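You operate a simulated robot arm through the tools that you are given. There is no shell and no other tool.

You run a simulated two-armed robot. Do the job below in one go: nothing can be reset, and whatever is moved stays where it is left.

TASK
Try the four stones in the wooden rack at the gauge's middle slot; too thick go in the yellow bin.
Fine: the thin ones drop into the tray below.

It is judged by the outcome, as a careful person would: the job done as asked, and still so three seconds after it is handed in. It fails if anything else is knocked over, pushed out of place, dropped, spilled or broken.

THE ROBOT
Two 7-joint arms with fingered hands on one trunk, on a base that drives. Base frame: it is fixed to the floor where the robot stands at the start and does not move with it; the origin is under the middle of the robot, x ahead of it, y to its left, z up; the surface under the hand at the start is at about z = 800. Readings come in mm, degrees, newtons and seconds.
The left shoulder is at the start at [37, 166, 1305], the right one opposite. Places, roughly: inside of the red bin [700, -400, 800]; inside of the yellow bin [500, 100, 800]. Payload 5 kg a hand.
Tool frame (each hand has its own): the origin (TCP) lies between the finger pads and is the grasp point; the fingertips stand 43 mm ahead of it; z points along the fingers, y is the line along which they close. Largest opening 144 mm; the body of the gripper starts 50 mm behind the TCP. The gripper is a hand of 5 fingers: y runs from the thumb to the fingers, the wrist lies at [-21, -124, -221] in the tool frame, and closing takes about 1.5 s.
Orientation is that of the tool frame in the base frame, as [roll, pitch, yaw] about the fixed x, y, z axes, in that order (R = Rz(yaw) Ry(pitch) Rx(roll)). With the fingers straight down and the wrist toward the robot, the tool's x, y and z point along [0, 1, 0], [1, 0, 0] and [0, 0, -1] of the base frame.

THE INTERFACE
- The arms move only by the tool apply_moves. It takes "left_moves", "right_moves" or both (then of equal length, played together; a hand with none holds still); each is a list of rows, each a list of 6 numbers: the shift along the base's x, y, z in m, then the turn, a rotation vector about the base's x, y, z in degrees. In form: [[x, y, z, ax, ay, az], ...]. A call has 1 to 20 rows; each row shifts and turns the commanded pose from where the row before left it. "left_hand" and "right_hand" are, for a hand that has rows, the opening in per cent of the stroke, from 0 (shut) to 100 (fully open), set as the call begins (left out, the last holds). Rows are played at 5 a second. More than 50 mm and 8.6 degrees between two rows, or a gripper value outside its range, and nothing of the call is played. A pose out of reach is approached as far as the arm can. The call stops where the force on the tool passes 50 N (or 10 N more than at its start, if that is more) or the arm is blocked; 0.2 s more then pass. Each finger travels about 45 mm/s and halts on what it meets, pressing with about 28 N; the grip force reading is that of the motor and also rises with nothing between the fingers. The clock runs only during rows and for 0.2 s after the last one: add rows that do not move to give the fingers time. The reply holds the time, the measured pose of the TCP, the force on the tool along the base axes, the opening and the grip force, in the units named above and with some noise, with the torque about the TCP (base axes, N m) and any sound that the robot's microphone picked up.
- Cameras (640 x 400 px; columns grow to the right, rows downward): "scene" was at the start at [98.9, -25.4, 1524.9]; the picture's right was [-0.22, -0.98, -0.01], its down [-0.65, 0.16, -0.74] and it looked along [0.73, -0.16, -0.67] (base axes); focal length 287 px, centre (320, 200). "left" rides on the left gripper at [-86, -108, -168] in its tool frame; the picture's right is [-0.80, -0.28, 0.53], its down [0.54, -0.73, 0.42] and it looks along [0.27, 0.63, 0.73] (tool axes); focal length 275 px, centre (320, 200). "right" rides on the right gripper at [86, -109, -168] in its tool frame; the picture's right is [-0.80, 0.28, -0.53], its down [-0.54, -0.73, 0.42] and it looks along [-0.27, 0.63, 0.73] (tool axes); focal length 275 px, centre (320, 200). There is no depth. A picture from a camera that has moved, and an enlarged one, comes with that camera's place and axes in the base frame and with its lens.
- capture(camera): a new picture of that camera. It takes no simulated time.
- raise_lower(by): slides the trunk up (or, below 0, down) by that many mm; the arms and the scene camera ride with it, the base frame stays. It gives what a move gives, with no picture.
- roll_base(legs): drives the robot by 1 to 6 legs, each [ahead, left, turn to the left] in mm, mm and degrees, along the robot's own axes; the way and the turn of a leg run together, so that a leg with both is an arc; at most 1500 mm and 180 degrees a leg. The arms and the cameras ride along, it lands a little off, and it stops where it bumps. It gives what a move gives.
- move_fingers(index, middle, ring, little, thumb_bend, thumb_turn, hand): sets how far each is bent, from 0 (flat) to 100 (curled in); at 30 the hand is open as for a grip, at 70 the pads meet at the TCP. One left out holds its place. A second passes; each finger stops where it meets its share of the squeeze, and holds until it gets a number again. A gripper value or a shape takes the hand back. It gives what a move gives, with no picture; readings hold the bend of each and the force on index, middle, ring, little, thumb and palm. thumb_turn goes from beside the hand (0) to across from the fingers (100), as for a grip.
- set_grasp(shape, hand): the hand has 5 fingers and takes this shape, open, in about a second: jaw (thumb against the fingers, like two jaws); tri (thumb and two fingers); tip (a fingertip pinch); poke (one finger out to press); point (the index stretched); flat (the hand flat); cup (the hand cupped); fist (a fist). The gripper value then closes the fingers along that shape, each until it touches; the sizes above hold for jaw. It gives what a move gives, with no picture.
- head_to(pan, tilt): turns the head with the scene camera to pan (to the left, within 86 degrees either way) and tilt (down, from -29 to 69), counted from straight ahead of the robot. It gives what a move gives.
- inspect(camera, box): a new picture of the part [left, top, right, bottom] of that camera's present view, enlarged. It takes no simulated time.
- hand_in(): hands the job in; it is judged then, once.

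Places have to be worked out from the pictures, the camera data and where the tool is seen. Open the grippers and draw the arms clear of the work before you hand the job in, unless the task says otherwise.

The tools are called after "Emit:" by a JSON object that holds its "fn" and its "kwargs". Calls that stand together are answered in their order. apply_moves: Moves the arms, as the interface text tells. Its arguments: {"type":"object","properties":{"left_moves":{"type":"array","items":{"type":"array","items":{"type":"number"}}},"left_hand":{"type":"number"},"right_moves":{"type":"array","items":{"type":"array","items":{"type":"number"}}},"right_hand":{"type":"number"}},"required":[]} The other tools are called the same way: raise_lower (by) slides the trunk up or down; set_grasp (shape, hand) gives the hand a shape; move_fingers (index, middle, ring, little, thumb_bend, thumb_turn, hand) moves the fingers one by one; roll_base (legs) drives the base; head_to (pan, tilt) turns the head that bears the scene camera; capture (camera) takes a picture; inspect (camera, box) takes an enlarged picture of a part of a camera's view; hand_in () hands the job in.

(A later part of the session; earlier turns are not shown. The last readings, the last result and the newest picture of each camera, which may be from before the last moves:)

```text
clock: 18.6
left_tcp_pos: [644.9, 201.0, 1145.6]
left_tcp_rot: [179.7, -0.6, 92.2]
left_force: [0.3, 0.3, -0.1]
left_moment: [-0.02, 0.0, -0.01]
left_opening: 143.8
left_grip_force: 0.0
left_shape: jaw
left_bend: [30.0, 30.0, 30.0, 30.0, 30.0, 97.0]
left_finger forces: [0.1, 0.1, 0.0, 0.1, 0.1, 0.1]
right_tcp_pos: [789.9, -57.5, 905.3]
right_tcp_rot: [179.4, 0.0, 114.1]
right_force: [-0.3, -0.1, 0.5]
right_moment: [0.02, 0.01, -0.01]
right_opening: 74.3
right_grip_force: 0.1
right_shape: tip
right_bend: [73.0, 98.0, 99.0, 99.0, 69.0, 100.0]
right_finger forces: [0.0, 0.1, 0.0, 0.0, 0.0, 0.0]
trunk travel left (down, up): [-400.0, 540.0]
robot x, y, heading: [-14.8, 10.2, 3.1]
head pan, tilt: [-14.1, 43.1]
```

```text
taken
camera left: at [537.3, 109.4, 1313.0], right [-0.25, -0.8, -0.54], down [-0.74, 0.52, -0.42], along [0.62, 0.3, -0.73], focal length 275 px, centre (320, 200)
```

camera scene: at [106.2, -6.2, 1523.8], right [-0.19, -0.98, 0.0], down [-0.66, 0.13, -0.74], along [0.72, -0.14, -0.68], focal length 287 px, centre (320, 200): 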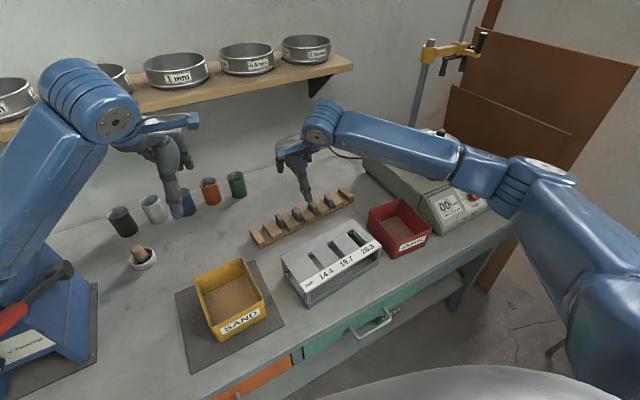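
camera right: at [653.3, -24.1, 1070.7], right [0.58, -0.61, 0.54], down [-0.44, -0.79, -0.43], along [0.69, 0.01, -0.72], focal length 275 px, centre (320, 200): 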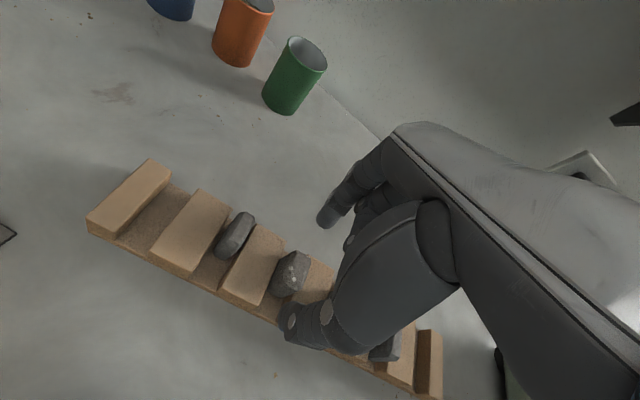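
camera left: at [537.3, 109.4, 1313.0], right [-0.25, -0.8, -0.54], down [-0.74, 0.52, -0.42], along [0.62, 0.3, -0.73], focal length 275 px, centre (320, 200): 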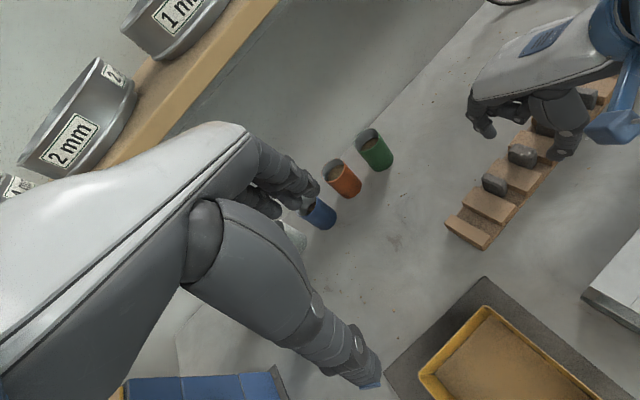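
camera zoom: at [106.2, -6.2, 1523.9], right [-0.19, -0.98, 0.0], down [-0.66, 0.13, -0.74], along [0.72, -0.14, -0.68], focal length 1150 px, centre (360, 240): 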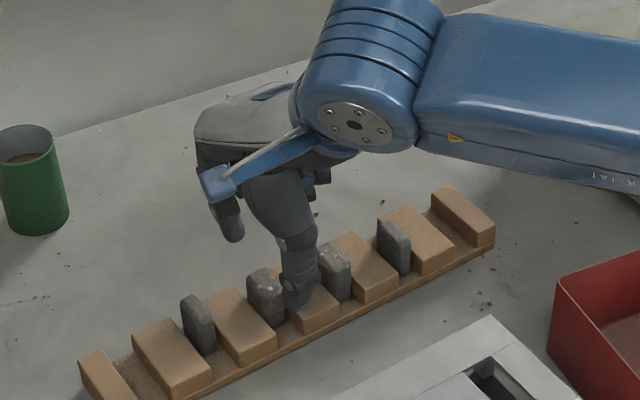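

The left hand's camera gives a good side view of the right hand over the rack. I'll enlarge it.

Emit:
{"fn": "inspect", "kwargs": {"camera": "left", "box": [440, 60, 640, 220]}}

Emit:
{"fn": "inspect", "kwargs": {"camera": "right", "box": [200, 170, 440, 370]}}

```text
2.50 times, centred on (540, 140) of left
camera zoom: at [537.3, 109.4, 1313.0], right [-0.25, -0.8, -0.54], down [-0.74, 0.52, -0.42], along [0.62, 0.3, -0.73], focal length 688 px, centre (-230, 350)
```

zoom: 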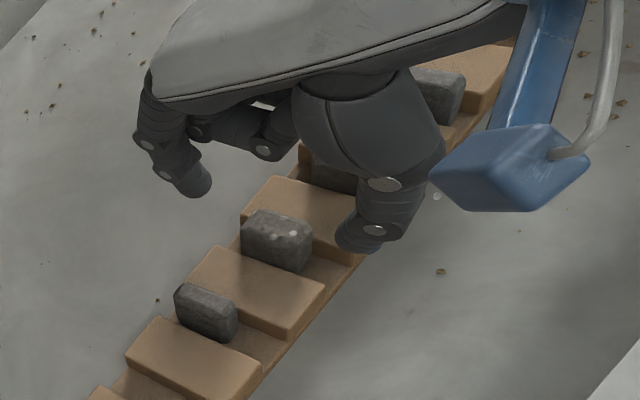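

```text
2.00 times, centred on (320, 270) of right
camera zoom: at [653.3, -24.1, 1070.7], right [0.58, -0.61, 0.54], down [-0.44, -0.79, -0.43], along [0.69, 0.01, -0.72], focal length 551 px, centre (320, 60)
```

zoom: 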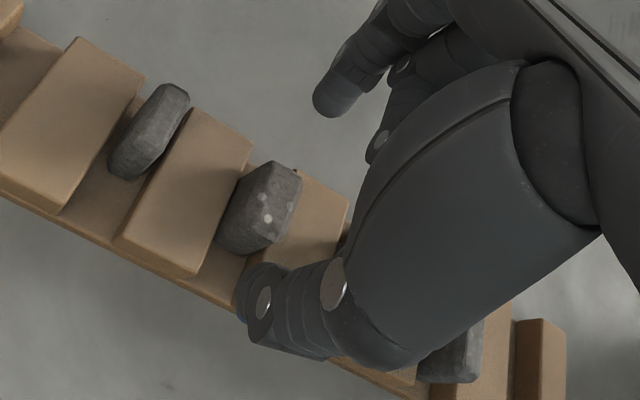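

The bend readings look out of step with the opening. I'll let the fingers settle for a moment and read again before going lower.

Emit:
{"fn": "apply_moves", "kwargs": {"right_moves": [[0, 0, 0, 0, 0, 0], [0, 0, 0, 0, 0, 0], [0, 0, 0, 0, 0, 0]]}}

Emit:
{"fn": "inspect", "kwargs": {"camera": "right", "box": [200, 170, 440, 370]}}

```text
clock: 19.4
left_tcp_pos: [645.1, 201.2, 1146.2]
left_tcp_rot: [179.6, -0.7, 92.2]
left_force: [-0.2, 0.9, -0.3]
left_moment: [-0.01, -0.01, 0.0]
left_opening: 143.9
left_grip_force: 0.0
left_shape: jaw
left_bend: [30.0, 30.0, 30.0, 30.0, 30.0, 97.0]
left_finger forces: [0.1, 0.0, 0.0, 0.1, 0.1, 0.0]
right_tcp_pos: [790.6, -58.5, 905.1]
right_tcp_rot: [179.4, 0.1, 114.0]
right_force: [0.8, -0.6, 0.5]
right_moment: [-0.01, -0.01, -0.02]
right_opening: 74.3
right_grip_force: 0.0
right_shape: tip
right_bend: [73.0, 98.0, 99.0, 99.0, 69.0, 100.0]
right_finger forces: [0.1, 0.0, 0.1, 0.1, 0.0, 0.1]
trunk travel left (down, up): [-400.0, 540.0]
robot x, y, heading: [-12.2, 10.5, 2.9]
head pan, tilt: [-14.1, 43.1]
```

```text
2.00 times, centred on (320, 270) of right
camera zoom: at [653.3, -24.2, 1070.9], right [0.58, -0.61, 0.54], down [-0.44, -0.79, -0.43], along [0.69, 0.01, -0.72], focal length 551 px, centre (320, 60)
```

zoom: 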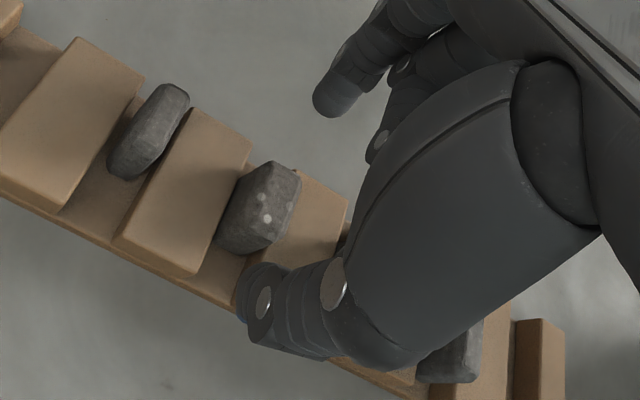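

Triangulation puts the tips at y ≈ ±41 mm and about 39 mm ahead of the TCP, with stone 2's top near z = 843 and the block tops near 822. I'll zoom in hard on stone 2 from both hand cameras to centre on its thickness.

Emit:
{"fn": "inspect", "kwargs": {"camera": "right", "box": [255, 240, 335, 290]}}

Emit:
{"fn": "inspect", "kwargs": {"camera": "left", "box": [480, 130, 592, 200]}}

Emit:
{"fn": "inspect", "kwargs": {"camera": "scene", "box": [280, 180, 344, 220]}}

```text
8.00 times, centred on (295, 265) of right
camera zoom: at [653.3, -24.2, 1070.9], right [0.58, -0.61, 0.54], down [-0.44, -0.79, -0.43], along [0.69, 0.01, -0.72], focal length 2202 px, centre (520, -320)
```

zoom: 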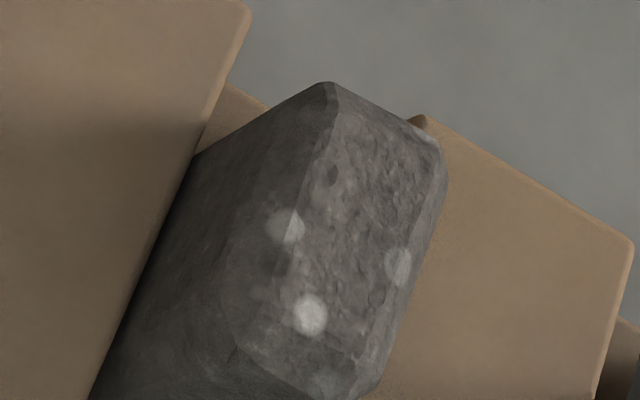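

```text
5.71 times, centred on (536, 165) of left
camera zoom: at [537.3, 109.4, 1313.0], right [-0.25, -0.8, -0.54], down [-0.74, 0.52, -0.42], along [0.62, 0.3, -0.73], focal length 1573 px, centre (-914, 400)
```

zoom: 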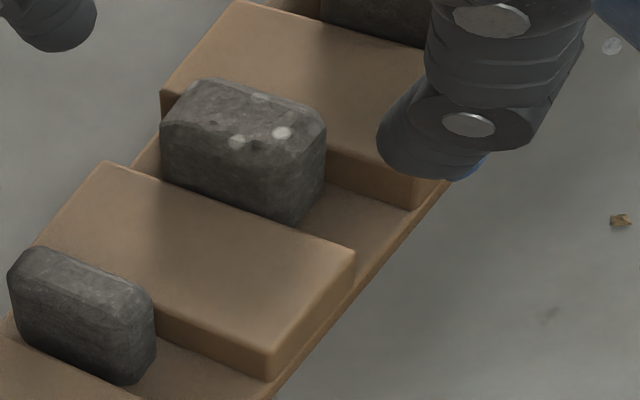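

```text
10.00 times, centred on (312, 200) of scene
camera zoom: at [106.3, -6.3, 1523.9], right [-0.19, -0.98, 0.0], down [-0.66, 0.13, -0.74], along [0.72, -0.14, -0.68], focal length 2874 px, centre (400, 200)
```

zoom: 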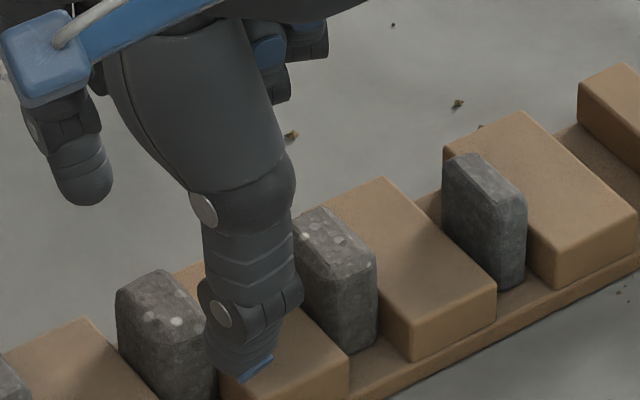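

Both cameras put stone 2's top centre at about [791, −62, 844], so I need to shift about 6 mm along the rack. I'll do that, lower until the tips are just above block level, and look before closing.

Emit:
{"fn": "apply_moves", "kwargs": {"right_moves": [[0.0024, -0.0055, 0, 0, 0, 0], [0, 0, -0.012, 0, 0, 0], [0, 0, -0.012, 0, 0, 0], [0, 0, -0.012, 0, 0, 0], [0, 0, 0, 0, 0, 0]]}}

Emit:
{"fn": "inspect", "kwargs": {"camera": "right", "box": [240, 190, 400, 350]}}

Emit:
{"fn": "inspect", "kwargs": {"camera": "left", "box": [440, 80, 600, 200]}}

Emit:
{"fn": "inspect", "kwargs": {"camera": "scene", "box": [264, 165, 360, 235]}}

```text
clock: 20.6
left_tcp_pos: [644.3, 199.1, 1145.7]
left_tcp_rot: [179.7, -0.5, 92.2]
left_force: [-0.1, 0.2, -0.2]
left_moment: [-0.03, -0.01, -0.01]
left_opening: 144.0
left_grip_force: 0.0
left_shape: jaw
left_bend: [30.0, 30.0, 30.0, 30.0, 30.0, 97.0]
left_finger forces: [0.0, 0.1, 0.1, 0.1, 0.0, 0.0]
right_tcp_pos: [792.0, -63.6, 867.0]
right_tcp_rot: [179.2, -0.1, 114.0]
right_force: [-1.6, 0.3, 2.5]
right_moment: [-0.04, 0.14, -0.04]
right_opening: 75.7
right_grip_force: 0.0
right_shape: tip
right_bend: [73.0, 98.0, 99.0, 99.0, 69.0, 100.0]
right_finger forces: [0.0, 0.1, 0.1, 0.0, 2.7, 0.0]
trunk travel left (down, up): [-400.0, 540.0]
robot x, y, heading: [-12.3, 13.4, 3.0]
head pan, tilt: [-14.1, 43.1]
```

```text
2.50 times, centred on (320, 270) of right
camera zoom: at [655.5, -30.2, 1034.4], right [0.58, -0.61, 0.54], down [-0.44, -0.79, -0.43], along [0.69, 0.01, -0.72], focal length 688 px, centre (320, 25)
```

zoom: 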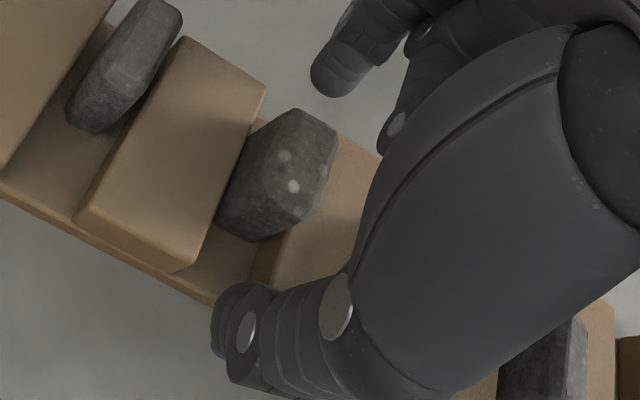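

```text
3.33 times, centred on (520, 140) of left
camera zoom: at [537.2, 109.4, 1313.1], right [-0.25, -0.8, -0.54], down [-0.74, 0.52, -0.42], along [0.62, 0.3, -0.73], focal length 918 px, centre (-347, 400)
```

zoom: 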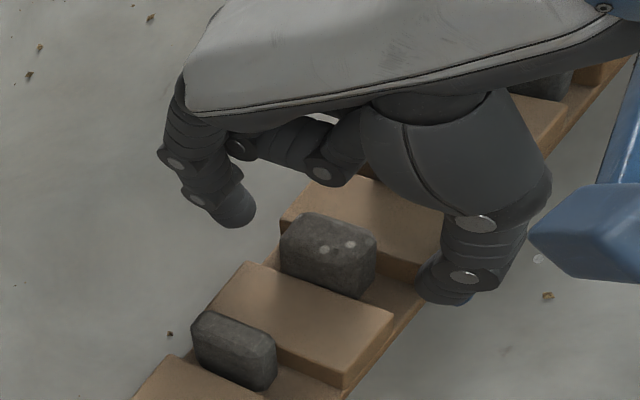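

```text
5.71 times, centred on (312, 200) of scene
camera zoom: at [106.1, -6.1, 1523.9], right [-0.19, -0.98, 0.0], down [-0.66, 0.13, -0.74], along [0.72, -0.14, -0.68], focal length 1642 px, centre (366, 200)
```

zoom: 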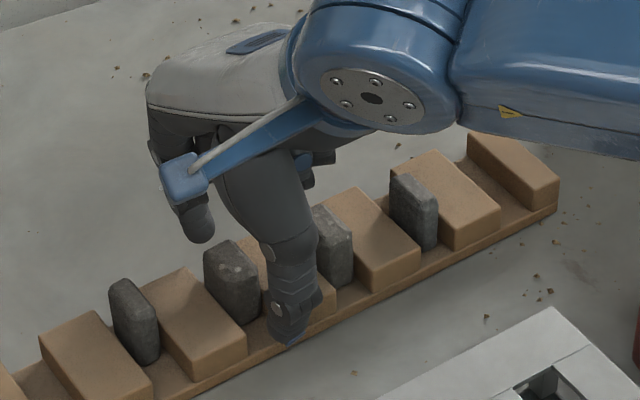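

The thumb reads 2.7 N, so its tip is just touching the front edge of the rack; nothing has visibly moved. I'll back up 8 mm and check that the contact clears.

Emit:
{"fn": "apply_moves", "kwargs": {"right_moves": [[0, 0, 0.008, 0, 0, 0], [0, 0, 0, 0, 0, 0]]}}

Emit:
{"fn": "inspect", "kwargs": {"camera": "left", "box": [440, 80, 600, 200]}}

Emit:
{"fn": "inspect", "kwargs": {"camera": "scene", "box": [276, 170, 340, 220]}}

```text
clock: 21.2
left_tcp_pos: [644.8, 201.5, 1145.6]
left_tcp_rot: [179.8, -0.5, 92.2]
left_force: [-0.1, -0.2, -0.3]
left_moment: [-0.01, 0.04, -0.02]
left_opening: 143.9
left_grip_force: 0.0
left_shape: jaw
left_bend: [30.0, 30.0, 30.0, 30.0, 30.0, 97.0]
left_finger forces: [0.1, 0.1, 0.0, 0.0, 0.0, 0.0]
right_tcp_pos: [792.5, -64.9, 875.3]
right_tcp_rot: [179.5, 0.0, 114.0]
right_force: [-0.2, 0.1, 0.0]
right_moment: [0.0, 0.0, 0.01]
right_opening: 75.1
right_grip_force: 0.1
right_shape: tip
right_bend: [73.0, 98.0, 99.0, 99.0, 69.0, 100.0]
right_finger forces: [0.0, 0.1, 0.1, 0.0, 0.0, 0.0]
trunk travel left (down, up): [-400.0, 540.0]
robot x, y, heading: [-14.3, 10.0, 3.0]
head pan, tilt: [-14.1, 43.1]
```

```text
3.33 times, centred on (520, 140) of left
camera zoom: at [537.3, 109.4, 1313.0], right [-0.25, -0.8, -0.54], down [-0.74, 0.52, -0.42], along [0.62, 0.3, -0.73], focal length 918 px, centre (-347, 400)
```

zoom: 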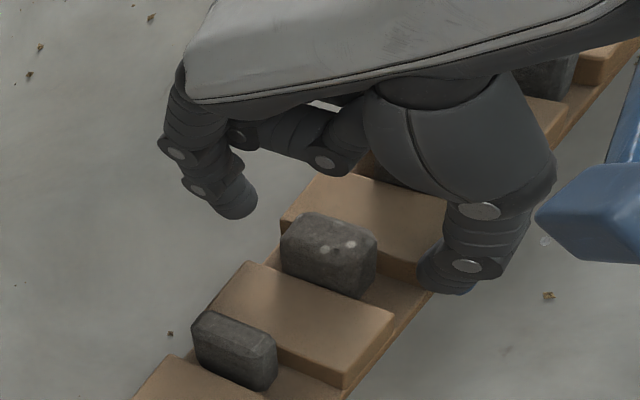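

```text
8.00 times, centred on (308, 195) of scene
camera zoom: at [106.2, -6.3, 1523.9], right [-0.19, -0.98, 0.0], down [-0.66, 0.13, -0.74], along [0.72, -0.14, -0.68], focal length 2300 px, centre (416, 240)
```

zoom: 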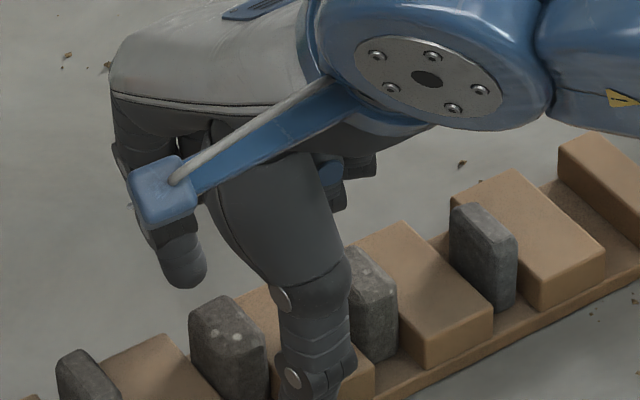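

The contact has cleared. I'll close partway to about 50 mm, just wider than the stone's length, and check alignment before squeezing.

Emit:
{"fn": "apply_moves", "kwargs": {"right_moves": [[0, 0, 0, 0, 0, 0], [0, 0, 0, 0, 0, 0], [0, 0, 0, 0, 0, 0], [0, 0, 0, 0, 0, 0]], "right_hand": 36}}

Emit:
{"fn": "inspect", "kwargs": {"camera": "left", "box": [460, 90, 588, 186]}}

Emit:
{"fn": "inspect", "kwargs": {"camera": "right", "box": [240, 190, 400, 350]}}

```text
clock: 22.2
left_tcp_pos: [643.9, 200.5, 1146.4]
left_tcp_rot: [179.7, -0.6, 92.1]
left_force: [-0.2, 0.5, 0.9]
left_moment: [0.02, 0.01, 0.05]
left_opening: 144.1
left_grip_force: 0.1
left_shape: jaw
left_bend: [30.0, 30.0, 30.0, 30.0, 30.0, 97.0]
left_finger forces: [0.0, 0.0, 0.1, 0.0, 0.1, 0.1]
right_tcp_pos: [792.2, -64.9, 875.0]
right_tcp_rot: [179.4, 0.0, 113.9]
right_force: [-1.5, 0.2, 2.1]
right_moment: [-0.08, 0.15, -0.03]
right_opening: 53.6
right_grip_force: 0.1
right_shape: tip
right_bend: [73.0, 98.0, 99.0, 99.0, 73.0, 100.0]
right_finger forces: [0.1, 0.0, 0.1, 0.1, 2.5, 0.0]
trunk travel left (down, up): [-400.0, 540.0]
robot x, y, heading: [-14.9, 9.9, 3.0]
head pan, tilt: [-14.1, 43.1]
```

```text
4.17 times, centred on (524, 138) of left
camera zoom: at [537.2, 109.4, 1313.1], right [-0.25, -0.8, -0.54], down [-0.74, 0.52, -0.42], along [0.62, 0.3, -0.73], focal length 1147 px, centre (-530, 458)
```

zoom: 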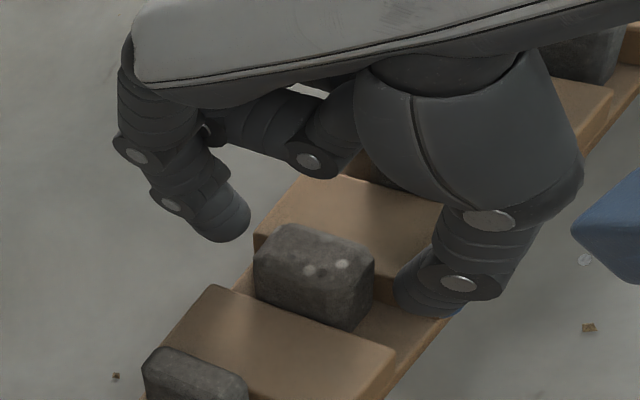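

```text
2.50 times, centred on (320, 270) of right
camera zoom: at [655.9, -31.0, 1041.4], right [0.58, -0.61, 0.54], down [-0.44, -0.79, -0.43], along [0.69, 0.01, -0.72], focal length 688 px, centre (320, 25)
```

zoom: 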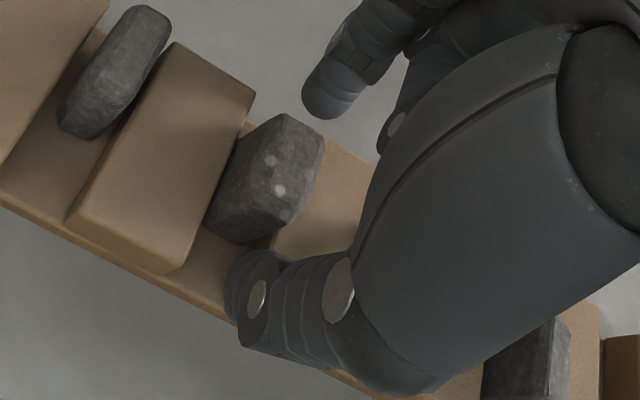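

The thumb now touches with about 2.5 N. The force direction and moment point to the front-left corner of the block between stones 2 and 3, so the thumb sits a few mm too far right in the 25 mm gap. I'll lift, shift 4 mm left along the rack, and come back down.

Emit:
{"fn": "apply_moves", "kwargs": {"right_moves": [[0, 0, 0.008, 0, 0, 0], [-0.0016, 0.0037, 0, 0, 0, 0], [0, 0, -0.008, 0, 0, 0], [0, 0, 0, 0, 0, 0]]}}

Emit:
{"fn": "inspect", "kwargs": {"camera": "left", "box": [460, 90, 588, 186]}}

Emit:
{"fn": "inspect", "kwargs": {"camera": "scene", "box": [276, 170, 340, 220]}}

```text
clock: 23.2
left_tcp_pos: [645.2, 200.4, 1145.5]
left_tcp_rot: [179.6, -0.7, 92.1]
left_force: [0.4, -0.4, 0.3]
left_moment: [0.01, -0.02, -0.02]
left_opening: 144.3
left_grip_force: 0.1
left_shape: jaw
left_bend: [30.0, 30.0, 30.0, 30.0, 30.0, 97.0]
left_finger forces: [0.0, 0.0, 0.1, 0.1, 0.0, 0.1]
right_tcp_pos: [791.0, -58.9, 876.1]
right_tcp_rot: [179.4, 0.1, 114.1]
right_force: [-0.7, -0.2, 11.0]
right_moment: [-0.24, 0.44, -0.04]
right_opening: 53.3
right_grip_force: 0.1
right_shape: tip
right_bend: [73.0, 98.0, 99.0, 99.0, 73.0, 100.0]
right_finger forces: [0.0, 0.1, 0.1, 0.0, 11.2, 0.0]
trunk travel left (down, up): [-400.0, 540.0]
robot x, y, heading: [-14.2, 14.4, 3.0]
head pan, tilt: [-14.1, 43.1]
```

```text
4.17 times, centred on (524, 138) of left
camera zoom: at [537.1, 109.4, 1313.3], right [-0.25, -0.8, -0.54], down [-0.74, 0.52, -0.42], along [0.62, 0.3, -0.73], focal length 1147 px, centre (-530, 458)
```

zoom: 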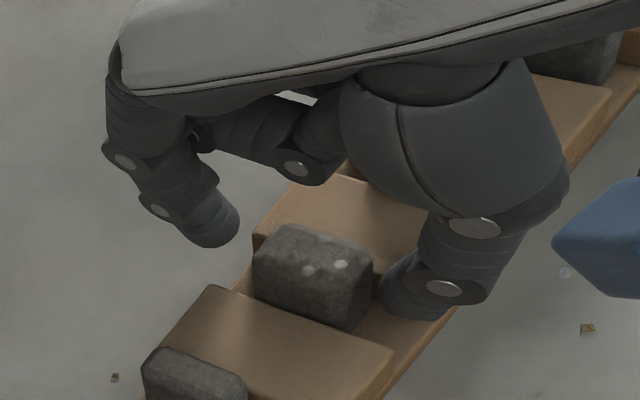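

```text
8.00 times, centred on (308, 195) of scene
camera zoom: at [105.9, -6.0, 1524.1], right [-0.19, -0.98, 0.0], down [-0.66, 0.13, -0.74], along [0.72, -0.14, -0.68], focal length 2300 px, centre (416, 240)
```

zoom: 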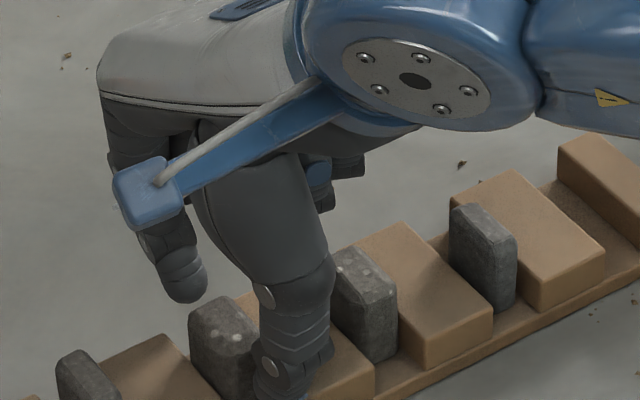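

The force is now a clean 11 N vertical on the thumb. Re-triangulating shows why: in this shape the thumb tip reaches about 60 mm or more ahead of the TCP, roughly 20 mm lower than the index, so it is resting on the rack plank. I'll lift clear and compare the other shapes in the air.

Emit:
{"fn": "apply_moves", "kwargs": {"right_moves": [[0, 0, 0.03, 0, 0, 0], [0, 0, 0.03, 0, 0, 0], [0, 0, 0.03, 0, 0, 0], [0, 0, 0, 0, 0, 0]]}}

Emit:
{"fn": "inspect", "kwargs": {"camera": "left", "box": [440, 60, 640, 220]}}

Emit:
{"fn": "set_grasp", "kwargs": {"shape": "tri", "hand": "right"}}

Emit:
{"fn": "apply_moves", "kwargs": {"right_moves": [[0, 0, 0, 0, 0, 0], [0, 0, 0, 0, 0, 0], [0, 0, 0, 0, 0, 0], [0, 0, 0, 0, 0, 0], [0, 0, 0, 0, 0, 0], [0, 0, 0, 0, 0, 0], [0, 0, 0, 0, 0, 0], [0, 0, 0, 0, 0, 0]], "right_hand": 32}}

Emit:
{"fn": "inspect", "kwargs": {"camera": "left", "box": [440, 60, 640, 220]}}

Emit:
{"fn": "inspect", "kwargs": {"camera": "scene", "box": [260, 130, 380, 230]}}

Emit:
{"fn": "capture", "kwargs": {"camera": "right"}}

```text
clock: 24.2
left_tcp_pos: [645.2, 199.8, 1144.8]
left_tcp_rot: [179.6, -0.6, 92.3]
left_force: [-0.1, -0.8, -0.7]
left_moment: [-0.01, 0.02, 0.01]
left_opening: 144.1
left_grip_force: 0.1
left_shape: jaw
left_bend: [30.0, 30.0, 30.0, 30.0, 30.0, 97.0]
left_finger forces: [0.0, 0.0, 0.0, 0.0, 0.1, 0.0]
right_tcp_pos: [789.7, -62.2, 964.8]
right_tcp_rot: [179.4, -0.1, 114.1]
right_force: [-0.2, 0.6, 0.4]
right_moment: [0.0, 0.0, -0.01]
right_opening: 52.8
right_grip_force: 0.0
right_shape: tip
right_bend: [73.0, 98.0, 99.0, 99.0, 73.0, 100.0]
right_finger forces: [0.0, 0.1, 0.0, 0.0, 0.1, 0.0]
trunk travel left (down, up): [-400.0, 540.0]
robot x, y, heading: [-14.7, 12.4, 3.2]
head pan, tilt: [-14.1, 43.1]
```

```text
2.50 times, centred on (540, 140) of left
camera zoom: at [537.3, 109.4, 1313.1], right [-0.25, -0.8, -0.54], down [-0.74, 0.52, -0.42], along [0.62, 0.3, -0.73], focal length 688 px, centre (-230, 350)
```

zoom: 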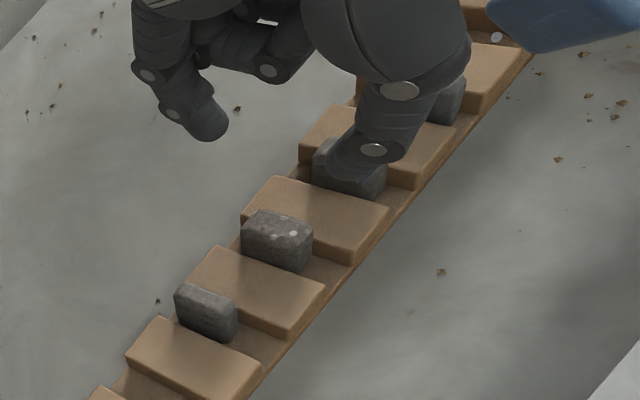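

```text
clock: 25.1
left_tcp_pos: [644.6, 200.9, 1144.7]
left_tcp_rot: [179.7, -0.5, 92.2]
left_force: [-0.9, -0.2, -0.2]
left_moment: [0.0, 0.03, -0.01]
left_opening: 144.1
left_grip_force: 0.0
left_shape: jaw
left_bend: [30.0, 30.0, 30.0, 30.0, 30.0, 97.0]
left_finger forces: [0.1, 0.0, 0.1, 0.0, 0.1, 0.0]
right_tcp_pos: [790.6, -61.0, 964.4]
right_tcp_rot: [179.4, 0.0, 114.0]
right_force: [-0.1, -0.5, -0.6]
right_moment: [-0.02, 0.0, 0.03]
right_opening: 143.7
right_grip_force: 0.0
right_shape: tri
right_bend: [30.0, 30.0, 99.0, 99.0, 30.0, 98.0]
right_finger forces: [0.0, 0.1, 0.0, 0.0, 0.1, 0.1]
trunk travel left (down, up): [-400.0, 540.0]
robot x, y, heading: [-12.6, 6.6, 3.0]
head pan, tilt: [-14.1, 43.1]
```

```text
clock: 26.9
left_tcp_pos: [644.5, 200.4, 1145.6]
left_tcp_rot: [179.8, -0.6, 92.2]
left_force: [-0.4, -0.6, -0.6]
left_moment: [0.02, 0.02, -0.02]
left_opening: 143.8
left_grip_force: 0.0
left_shape: jaw
left_bend: [30.0, 30.0, 30.0, 30.0, 30.0, 97.0]
left_finger forces: [0.1, 0.0, 0.0, 0.0, 0.0, 0.0]
right_tcp_pos: [790.3, -61.0, 965.5]
right_tcp_rot: [179.4, 0.0, 114.0]
right_force: [0.2, -0.1, 0.7]
right_moment: [0.0, -0.04, 0.03]
right_opening: 46.6
right_grip_force: 0.1
right_shape: tri
right_bend: [74.0, 53.0, 99.0, 99.0, 74.0, 100.0]
right_finger forces: [0.1, 0.1, 0.0, 0.0, 0.0, 0.0]
trunk travel left (down, up): [-400.0, 540.0]
robot x, y, heading: [-14.1, 11.7, 3.4]
head pan, tilt: [-14.1, 43.1]
```

```text
2.50 times, centred on (540, 140) of left
camera zoom: at [537.3, 109.4, 1313.1], right [-0.25, -0.8, -0.54], down [-0.74, 0.52, -0.42], along [0.62, 0.3, -0.73], focal length 688 px, centre (-230, 350)
```

zoom: 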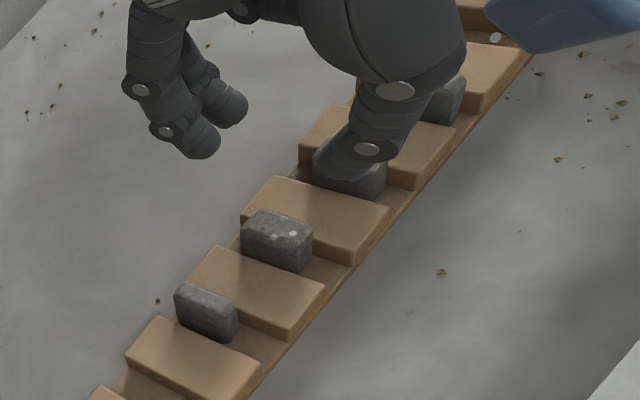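

```text
4.00 times, centred on (320, 180) of scene
camera zoom: at [106.2, -6.3, 1523.9], right [-0.19, -0.98, 0.0], down [-0.66, 0.13, -0.74], along [0.72, -0.14, -0.68], focal length 1150 px, centre (320, 280)
```

zoom: 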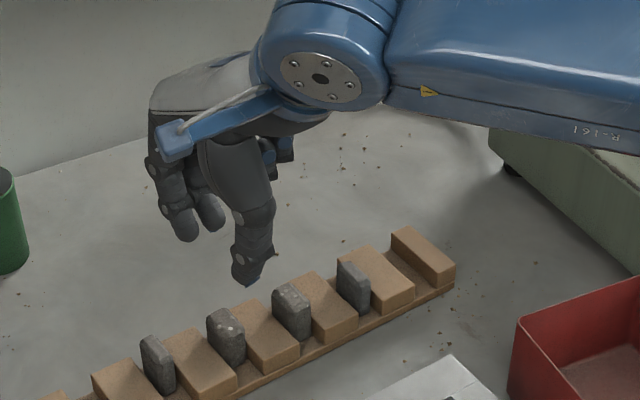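

```text
taken
camera right: at [652.9, -27.3, 1131.7], right [0.58, -0.61, 0.54], down [-0.44, -0.79, -0.43], along [0.69, 0.01, -0.72], focal length 275 px, centre (320, 200)
```

right: 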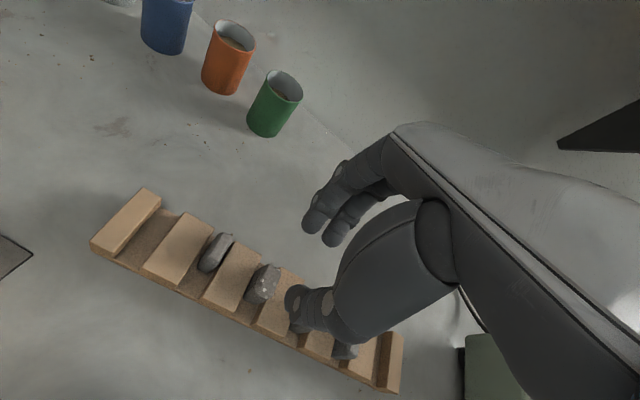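

Measured in the air, the thumb tip sits at tool (−7, −24, 66) and the index tip at about (4, 31, 40), so the thumb hangs about 25 mm lower. If I tilt the hand about 20° about its x axis, the thumb becomes nearly vertical and the tips nearly level. I'll go back to the tip shape, lower a little to stay clear of the shelf, and tilt.

Emit:
{"fn": "set_grasp", "kwargs": {"shape": "tip", "hand": "right"}}

Emit:
{"fn": "apply_moves", "kwargs": {"right_moves": [[-0.01, -0.004, -0.02, 0, 0, 0], [-0.01, -0.004, -0.02, -2.71, 6.09, 0], [0, 0, -0.01, -2.71, 6.09, 0], [0, 0, 0, -2.71, 6.09, 0], [0, 0, 0, 0, 0, 0], [0, 0, 0, 0, 0, 0]], "right_hand": 48}}

Emit:
{"fn": "inspect", "kwargs": {"camera": "left", "box": [440, 60, 640, 220]}}

Emit:
{"fn": "inspect", "kwargs": {"camera": "scene", "box": [260, 130, 380, 230]}}

Emit:
{"fn": "capture", "kwargs": {"camera": "right"}}

Emit:
{"fn": "capture", "kwargs": {"camera": "scene"}}

```text
clock: 27.8
left_tcp_pos: [645.2, 200.3, 1145.7]
left_tcp_rot: [179.7, -0.7, 92.1]
left_force: [0.6, 0.0, -0.6]
left_moment: [-0.05, -0.02, -0.01]
left_opening: 143.8
left_grip_force: 0.1
left_shape: jaw
left_bend: [30.0, 30.0, 30.0, 30.0, 30.0, 97.0]
left_finger forces: [0.0, 0.0, 0.1, 0.0, 0.0, 0.0]
right_tcp_pos: [789.5, -60.6, 966.5]
right_tcp_rot: [179.4, -0.1, 114.0]
right_force: [-0.2, 0.2, 0.3]
right_moment: [0.03, 0.0, 0.0]
right_opening: 143.7
right_grip_force: 0.0
right_shape: tip
right_bend: [30.0, 98.0, 99.0, 99.0, 30.0, 98.0]
right_finger forces: [0.0, 0.0, 0.0, 0.0, 0.0, 0.0]
trunk travel left (down, up): [-400.0, 540.0]
robot x, y, heading: [-17.2, 4.9, 2.9]
head pan, tilt: [-14.1, 43.1]
```

```text
clock: 29.2
left_tcp_pos: [645.7, 200.7, 1146.4]
left_tcp_rot: [179.8, -0.6, 92.2]
left_force: [-0.5, 0.7, -0.1]
left_moment: [-0.03, 0.0, 0.0]
left_opening: 144.1
left_grip_force: 0.0
left_shape: jaw
left_bend: [30.0, 30.0, 30.0, 30.0, 30.0, 97.0]
left_finger forces: [0.0, 0.0, 0.0, 0.0, 0.0, 0.1]
right_tcp_pos: [770.7, -68.7, 914.9]
right_tcp_rot: [-160.7, 0.1, 114.0]
right_force: [0.2, -0.9, -0.8]
right_moment: [0.02, -0.01, 0.01]
right_opening: 69.7
right_grip_force: 0.0
right_shape: tip
right_bend: [73.0, 98.0, 99.0, 99.0, 71.0, 100.0]
right_finger forces: [0.0, 0.0, 0.0, 0.1, 0.0, 0.0]
trunk travel left (down, up): [-400.0, 540.0]
robot x, y, heading: [-11.3, 11.1, 3.0]
head pan, tilt: [-14.1, 43.1]
```

```text
2.50 times, centred on (540, 140) of left
camera zoom: at [537.3, 109.3, 1313.1], right [-0.25, -0.8, -0.54], down [-0.74, 0.52, -0.42], along [0.62, 0.3, -0.73], focal length 688 px, centre (-230, 350)
```

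zoom: 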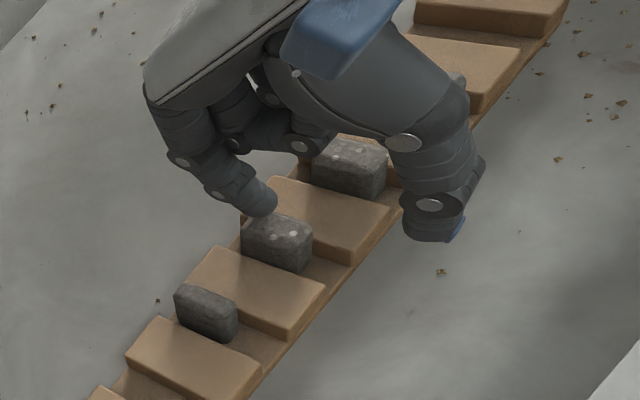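

```text
4.00 times, centred on (320, 180) of scene
camera zoom: at [106.3, -6.4, 1523.9], right [-0.19, -0.98, 0.0], down [-0.66, 0.13, -0.74], along [0.72, -0.14, -0.68], focal length 1150 px, centre (320, 280)
```

zoom: 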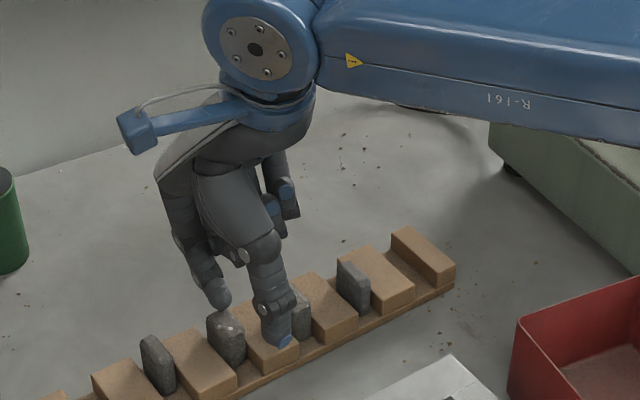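

```text
taken
camera right: at [691.3, -9.6, 1109.3], right [0.73, -0.55, 0.41], down [-0.53, -0.83, -0.16], along [0.43, -0.1, -0.9], focal length 275 px, centre (320, 200)
```

right: 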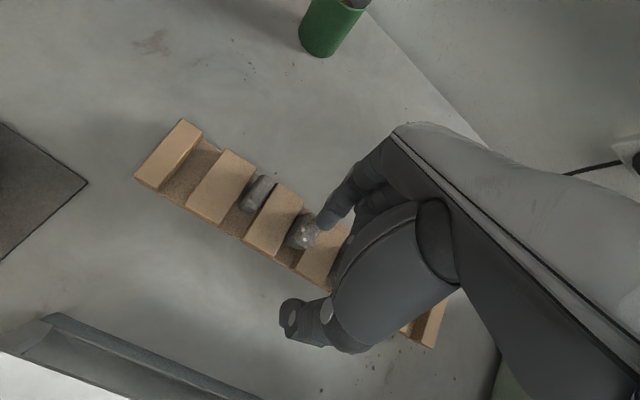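

```text
taken
camera scene: at [106.3, -6.4, 1523.9], right [-0.19, -0.98, 0.0], down [-0.66, 0.13, -0.74], along [0.72, -0.14, -0.68], focal length 287 px, centre (320, 200)
```

scene: 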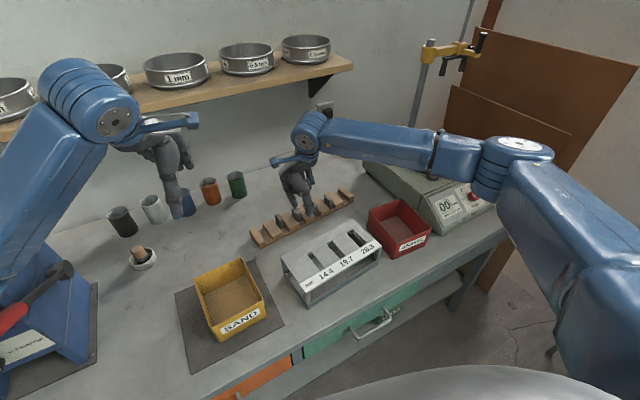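

With the tilt the index and thumb now form a proper pincer, with the tips roughly level. The midpoint between the tips is about 17 mm behind the TCP, so I'll shift the TCP forward to [806, −54] to straddle stone 2, then look again.

Emit:
{"fn": "apply_moves", "kwargs": {"right_moves": [[0.018, 0.0075, 0.003, 0, 0, 0], [0.018, 0.0075, 0, 0, 0, 0], [0, 0, 0, 0, 0, 0]]}}

Emit:
{"fn": "inspect", "kwargs": {"camera": "left", "box": [460, 80, 620, 208]}}

Emit:
{"fn": "inspect", "kwargs": {"camera": "scene", "box": [276, 150, 356, 230]}}

Emit:
{"fn": "inspect", "kwargs": {"camera": "right", "box": [220, 150, 380, 360]}}

```text
clock: 30.0
left_tcp_pos: [644.7, 200.2, 1146.1]
left_tcp_rot: [179.7, -0.6, 92.2]
left_force: [0.0, 0.1, -1.0]
left_moment: [0.01, -0.03, 0.01]
left_opening: 143.9
left_grip_force: 0.2
left_shape: jaw
left_bend: [30.0, 30.0, 30.0, 30.0, 30.0, 97.0]
left_finger forces: [0.1, 0.1, 0.0, 0.0, 0.1, 0.0]
right_tcp_pos: [807.3, -53.6, 919.2]
right_tcp_rot: [-160.6, 0.1, 114.0]
right_force: [0.0, -0.2, -0.5]
right_moment: [0.02, 0.01, -0.03]
right_opening: 69.6
right_grip_force: 0.0
right_shape: tip
right_bend: [73.0, 98.0, 99.0, 99.0, 71.0, 100.0]
right_finger forces: [0.1, 0.1, 0.0, 0.0, 0.1, 0.1]
trunk travel left (down, up): [-400.0, 540.0]
robot x, y, heading: [-17.9, 12.8, 3.2]
head pan, tilt: [-14.1, 43.1]
```

```text
3.12 times, centred on (540, 144) of left
camera zoom: at [537.3, 109.3, 1313.1], right [-0.25, -0.8, -0.54], down [-0.74, 0.52, -0.42], along [0.62, 0.3, -0.73], focal length 860 px, centre (-368, 375)
```

zoom: 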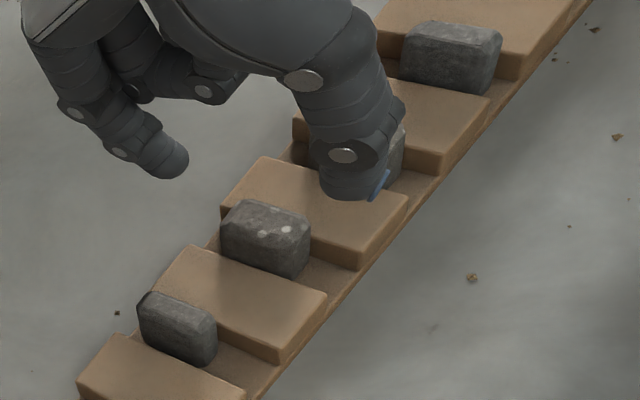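

```text
5.00 times, centred on (316, 190) of scene
camera zoom: at [106.2, -6.4, 1523.9], right [-0.19, -0.98, 0.0], down [-0.66, 0.13, -0.74], along [0.72, -0.14, -0.68], focal length 1437 px, centre (340, 250)
```

zoom: 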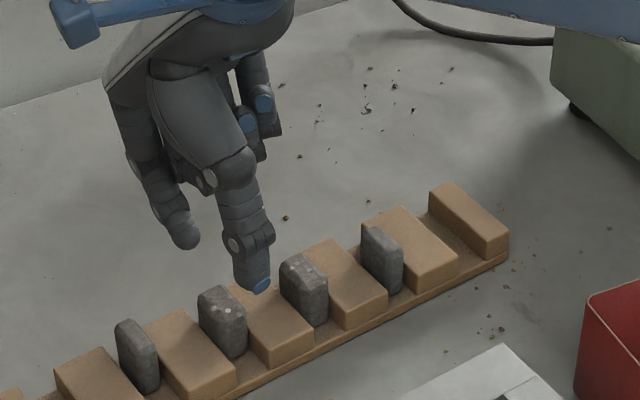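

```text
1.90 times, centred on (300, 255) of right
camera zoom: at [727.7, 5.3, 1112.7], right [0.73, -0.55, 0.41], down [-0.53, -0.83, -0.16], along [0.43, -0.1, -0.9], focal length 524 px, centre (358, 95)
```

zoom: 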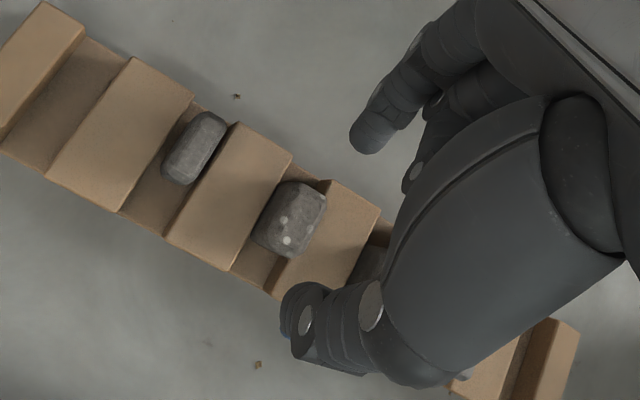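

From the left and scene views, the index sits at s ≈ 376 and the thumb at s ≈ 381, with stone 2 at about 378. The thumb will swing lower as it closes. I'll yaw −4.5° to line the pinch up with the stone's length, shift slightly, descend partway and start closing.

Emit:
{"fn": "apply_moves", "kwargs": {"right_moves": [[-0.008, -0.0015, 0, 0, 0, -4.5], [0, 0, -0.012, 0, 0, 0], [0, 0, -0.012, 0, 0, 0], [0, 0, 0, 0, 0, 0], [0, 0, 0, 0, 0, 0]], "right_hand": 40}}

Emit:
{"fn": "inspect", "kwargs": {"camera": "left", "box": [460, 80, 620, 208]}}

Emit:
{"fn": "inspect", "kwargs": {"camera": "scene", "box": [276, 150, 356, 230]}}

Emit:
{"fn": "inspect", "kwargs": {"camera": "right", "box": [220, 150, 380, 360]}}

```text
clock: 31.2
left_tcp_pos: [645.2, 200.5, 1145.5]
left_tcp_rot: [179.7, -0.6, 92.2]
left_force: [0.0, -0.2, 0.3]
left_moment: [0.0, -0.03, -0.01]
left_opening: 144.1
left_grip_force: 0.2
left_shape: jaw
left_bend: [30.0, 30.0, 30.0, 30.0, 30.0, 97.0]
left_finger forces: [0.1, 0.0, 0.0, 0.0, 0.0, 0.1]
right_tcp_pos: [798.4, -55.7, 894.3]
right_tcp_rot: [-160.5, 0.0, 109.4]
right_force: [-1.0, 0.1, 0.3]
right_moment: [0.04, -0.01, -0.01]
right_opening: 58.4
right_grip_force: 0.1
right_shape: tip
right_bend: [73.0, 98.0, 99.0, 99.0, 73.0, 100.0]
right_finger forces: [0.0, 0.0, 0.0, 0.1, 0.0, 0.1]
trunk travel left (down, up): [-400.0, 540.0]
robot x, y, heading: [-16.6, 8.0, 3.1]
head pan, tilt: [-14.1, 43.1]
```

```text
3.12 times, centred on (540, 144) of left
camera zoom: at [537.3, 109.3, 1313.1], right [-0.25, -0.8, -0.54], down [-0.74, 0.52, -0.42], along [0.62, 0.3, -0.73], focal length 860 px, centre (-368, 375)
```

zoom: 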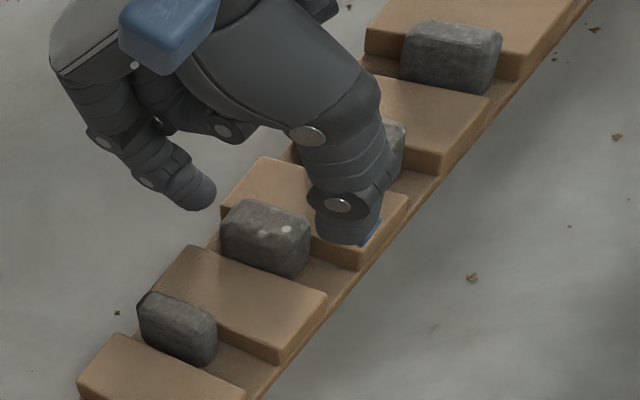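

```text
5.00 times, centred on (316, 190) of scene
camera zoom: at [106.3, -6.4, 1523.9], right [-0.19, -0.98, 0.0], down [-0.66, 0.13, -0.74], along [0.72, -0.14, -0.68], focal length 1437 px, centre (340, 250)
```

zoom: 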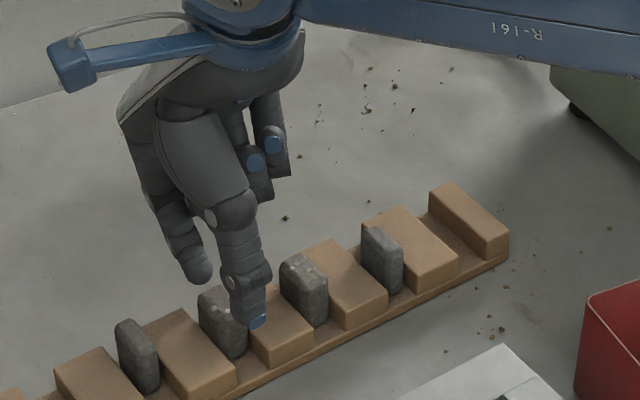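

```text
1.90 times, centred on (300, 255) of right
camera zoom: at [724.9, 9.5, 1088.3], right [0.68, -0.6, 0.41], down [-0.6, -0.79, -0.16], along [0.42, -0.14, -0.9], focal length 524 px, centre (358, 95)
```

zoom: 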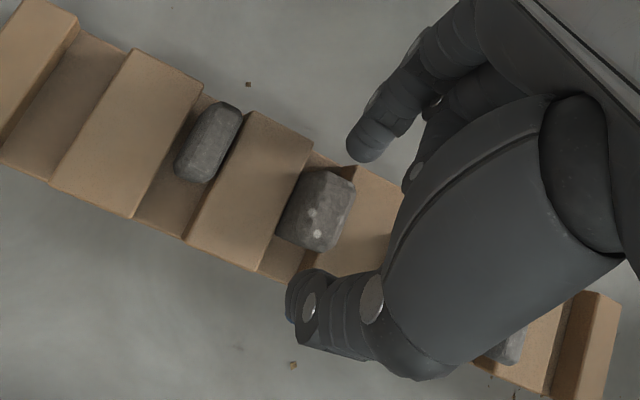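

Both tips now lie at s ≈ 376.5, in line with the stone, with the thumb in front of it and the index behind. I'll go down about 16 mm in small steps, watching the forces.

Emit:
{"fn": "apply_moves", "kwargs": {"right_moves": [[0, 0, -0.006, 0, 0, 0], [0, 0, -0.005, 0, 0, 0], [0, 0, -0.005, 0, 0, 0], [0, 0, 0, 0, 0, 0]]}}

Emit:
{"fn": "inspect", "kwargs": {"camera": "left", "box": [460, 80, 620, 208]}}

Emit:
{"fn": "inspect", "kwargs": {"camera": "right", "box": [220, 150, 380, 360]}}

```text
clock: 32.2
left_tcp_pos: [644.3, 200.2, 1145.3]
left_tcp_rot: [179.7, -0.5, 92.3]
left_force: [0.1, -0.1, -0.3]
left_moment: [-0.05, 0.0, 0.01]
left_opening: 143.9
left_grip_force: 0.0
left_shape: jaw
left_bend: [30.0, 30.0, 30.0, 30.0, 30.0, 97.0]
left_finger forces: [0.0, 0.0, 0.0, 0.0, 0.1, 0.0]
right_tcp_pos: [798.9, -55.8, 878.0]
right_tcp_rot: [-160.7, 0.0, 109.5]
right_force: [0.5, -0.1, 0.0]
right_moment: [-0.01, -0.03, -0.01]
right_opening: 58.7
right_grip_force: 0.1
right_shape: tip
right_bend: [73.0, 98.0, 99.0, 99.0, 73.0, 100.0]
right_finger forces: [0.0, 0.1, 0.1, 0.0, 0.0, 0.1]
trunk travel left (down, up): [-400.0, 540.0]
robot x, y, heading: [-14.1, 7.5, 3.1]
head pan, tilt: [-14.1, 43.1]
```

```text
3.12 times, centred on (540, 144) of left
camera zoom: at [537.3, 109.3, 1313.1], right [-0.25, -0.8, -0.54], down [-0.74, 0.52, -0.42], along [0.62, 0.3, -0.73], focal length 860 px, centre (-368, 375)
```

zoom: 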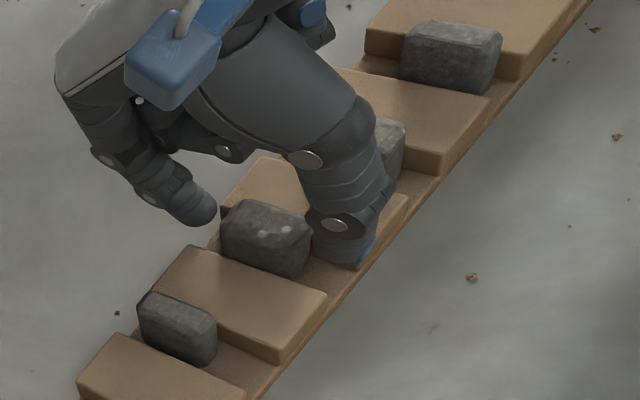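

```text
1.90 times, centred on (300, 255) of right
camera zoom: at [725.3, 9.7, 1072.3], right [0.68, -0.6, 0.41], down [-0.6, -0.79, -0.16], along [0.42, -0.14, -0.9], focal length 524 px, centre (358, 95)
```

zoom: 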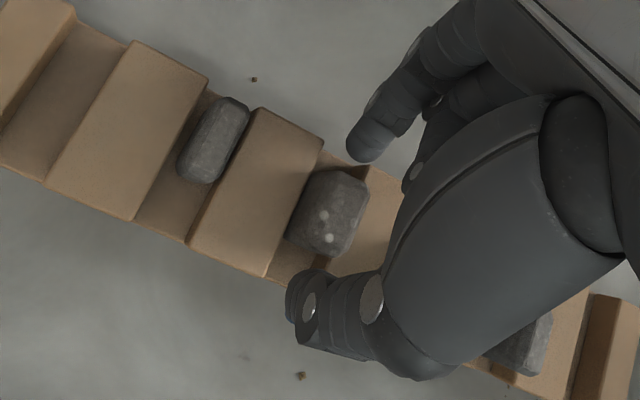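

Index behind, thumb in front, no contact yet. I'll close gently to 30% and look at the finger forces.

Emit:
{"fn": "apply_moves", "kwargs": {"right_moves": [[0, 0, 0, 0, 0, 0], [0, 0, 0, 0, 0, 0], [0, 0, 0, 0, 0, 0]], "right_hand": 30}}

Emit:
{"fn": "inspect", "kwargs": {"camera": "left", "box": [480, 100, 592, 190]}}

Emit:
{"fn": "inspect", "kwargs": {"camera": "right", "box": [240, 180, 360, 320]}}

```text
clock: 33.0
left_tcp_pos: [644.2, 200.6, 1145.9]
left_tcp_rot: [179.7, -0.6, 92.2]
left_force: [-0.2, -0.3, -0.4]
left_moment: [0.01, 0.03, 0.02]
left_opening: 143.9
left_grip_force: 0.1
left_shape: jaw
left_bend: [30.0, 30.0, 30.0, 30.0, 30.0, 97.0]
left_finger forces: [0.0, 0.0, 0.1, 0.0, 0.0, 0.0]
right_tcp_pos: [798.9, -55.4, 877.9]
right_tcp_rot: [-160.6, 0.0, 109.5]
right_force: [0.4, 3.1, -0.2]
right_moment: [0.1, -0.07, 0.06]
right_opening: 45.0
right_grip_force: 0.0
right_shape: tip
right_bend: [73.0, 98.0, 99.0, 99.0, 74.0, 100.0]
right_finger forces: [2.5, 0.0, 0.0, 0.0, 0.0, 0.0]
trunk travel left (down, up): [-400.0, 540.0]
robot x, y, heading: [-14.2, 14.8, 3.1]
head pan, tilt: [-14.1, 43.1]
```

```text
4.44 times, centred on (536, 145) of left
camera zoom: at [537.4, 109.3, 1313.1], right [-0.25, -0.8, -0.54], down [-0.74, 0.52, -0.42], along [0.62, 0.3, -0.73], focal length 1224 px, centre (-640, 444)
```

zoom: 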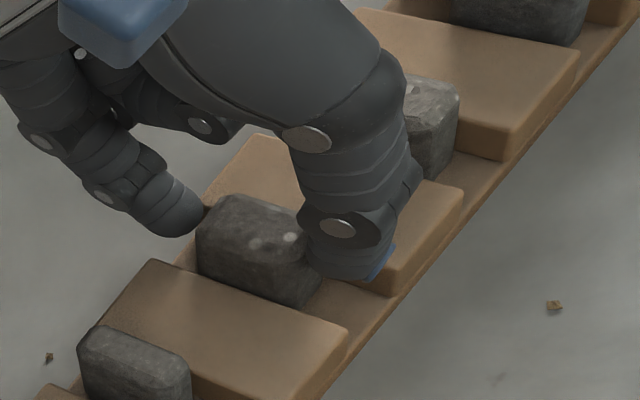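

```text
2.86 times, centred on (300, 250) of right
camera zoom: at [725.3, 9.9, 1072.5], right [0.69, -0.6, 0.41], down [-0.6, -0.79, -0.16], along [0.42, -0.14, -0.9], focal length 786 px, centre (377, 57)
```

zoom: 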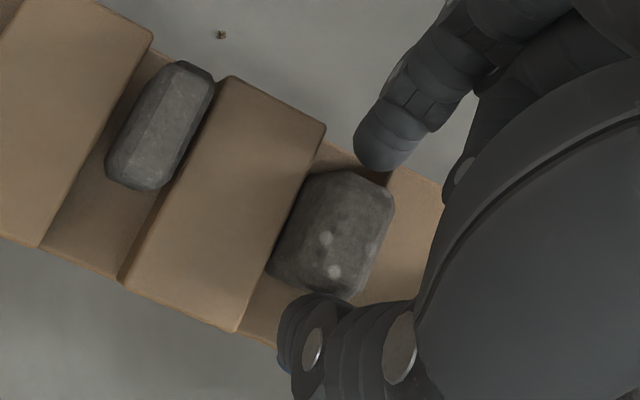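

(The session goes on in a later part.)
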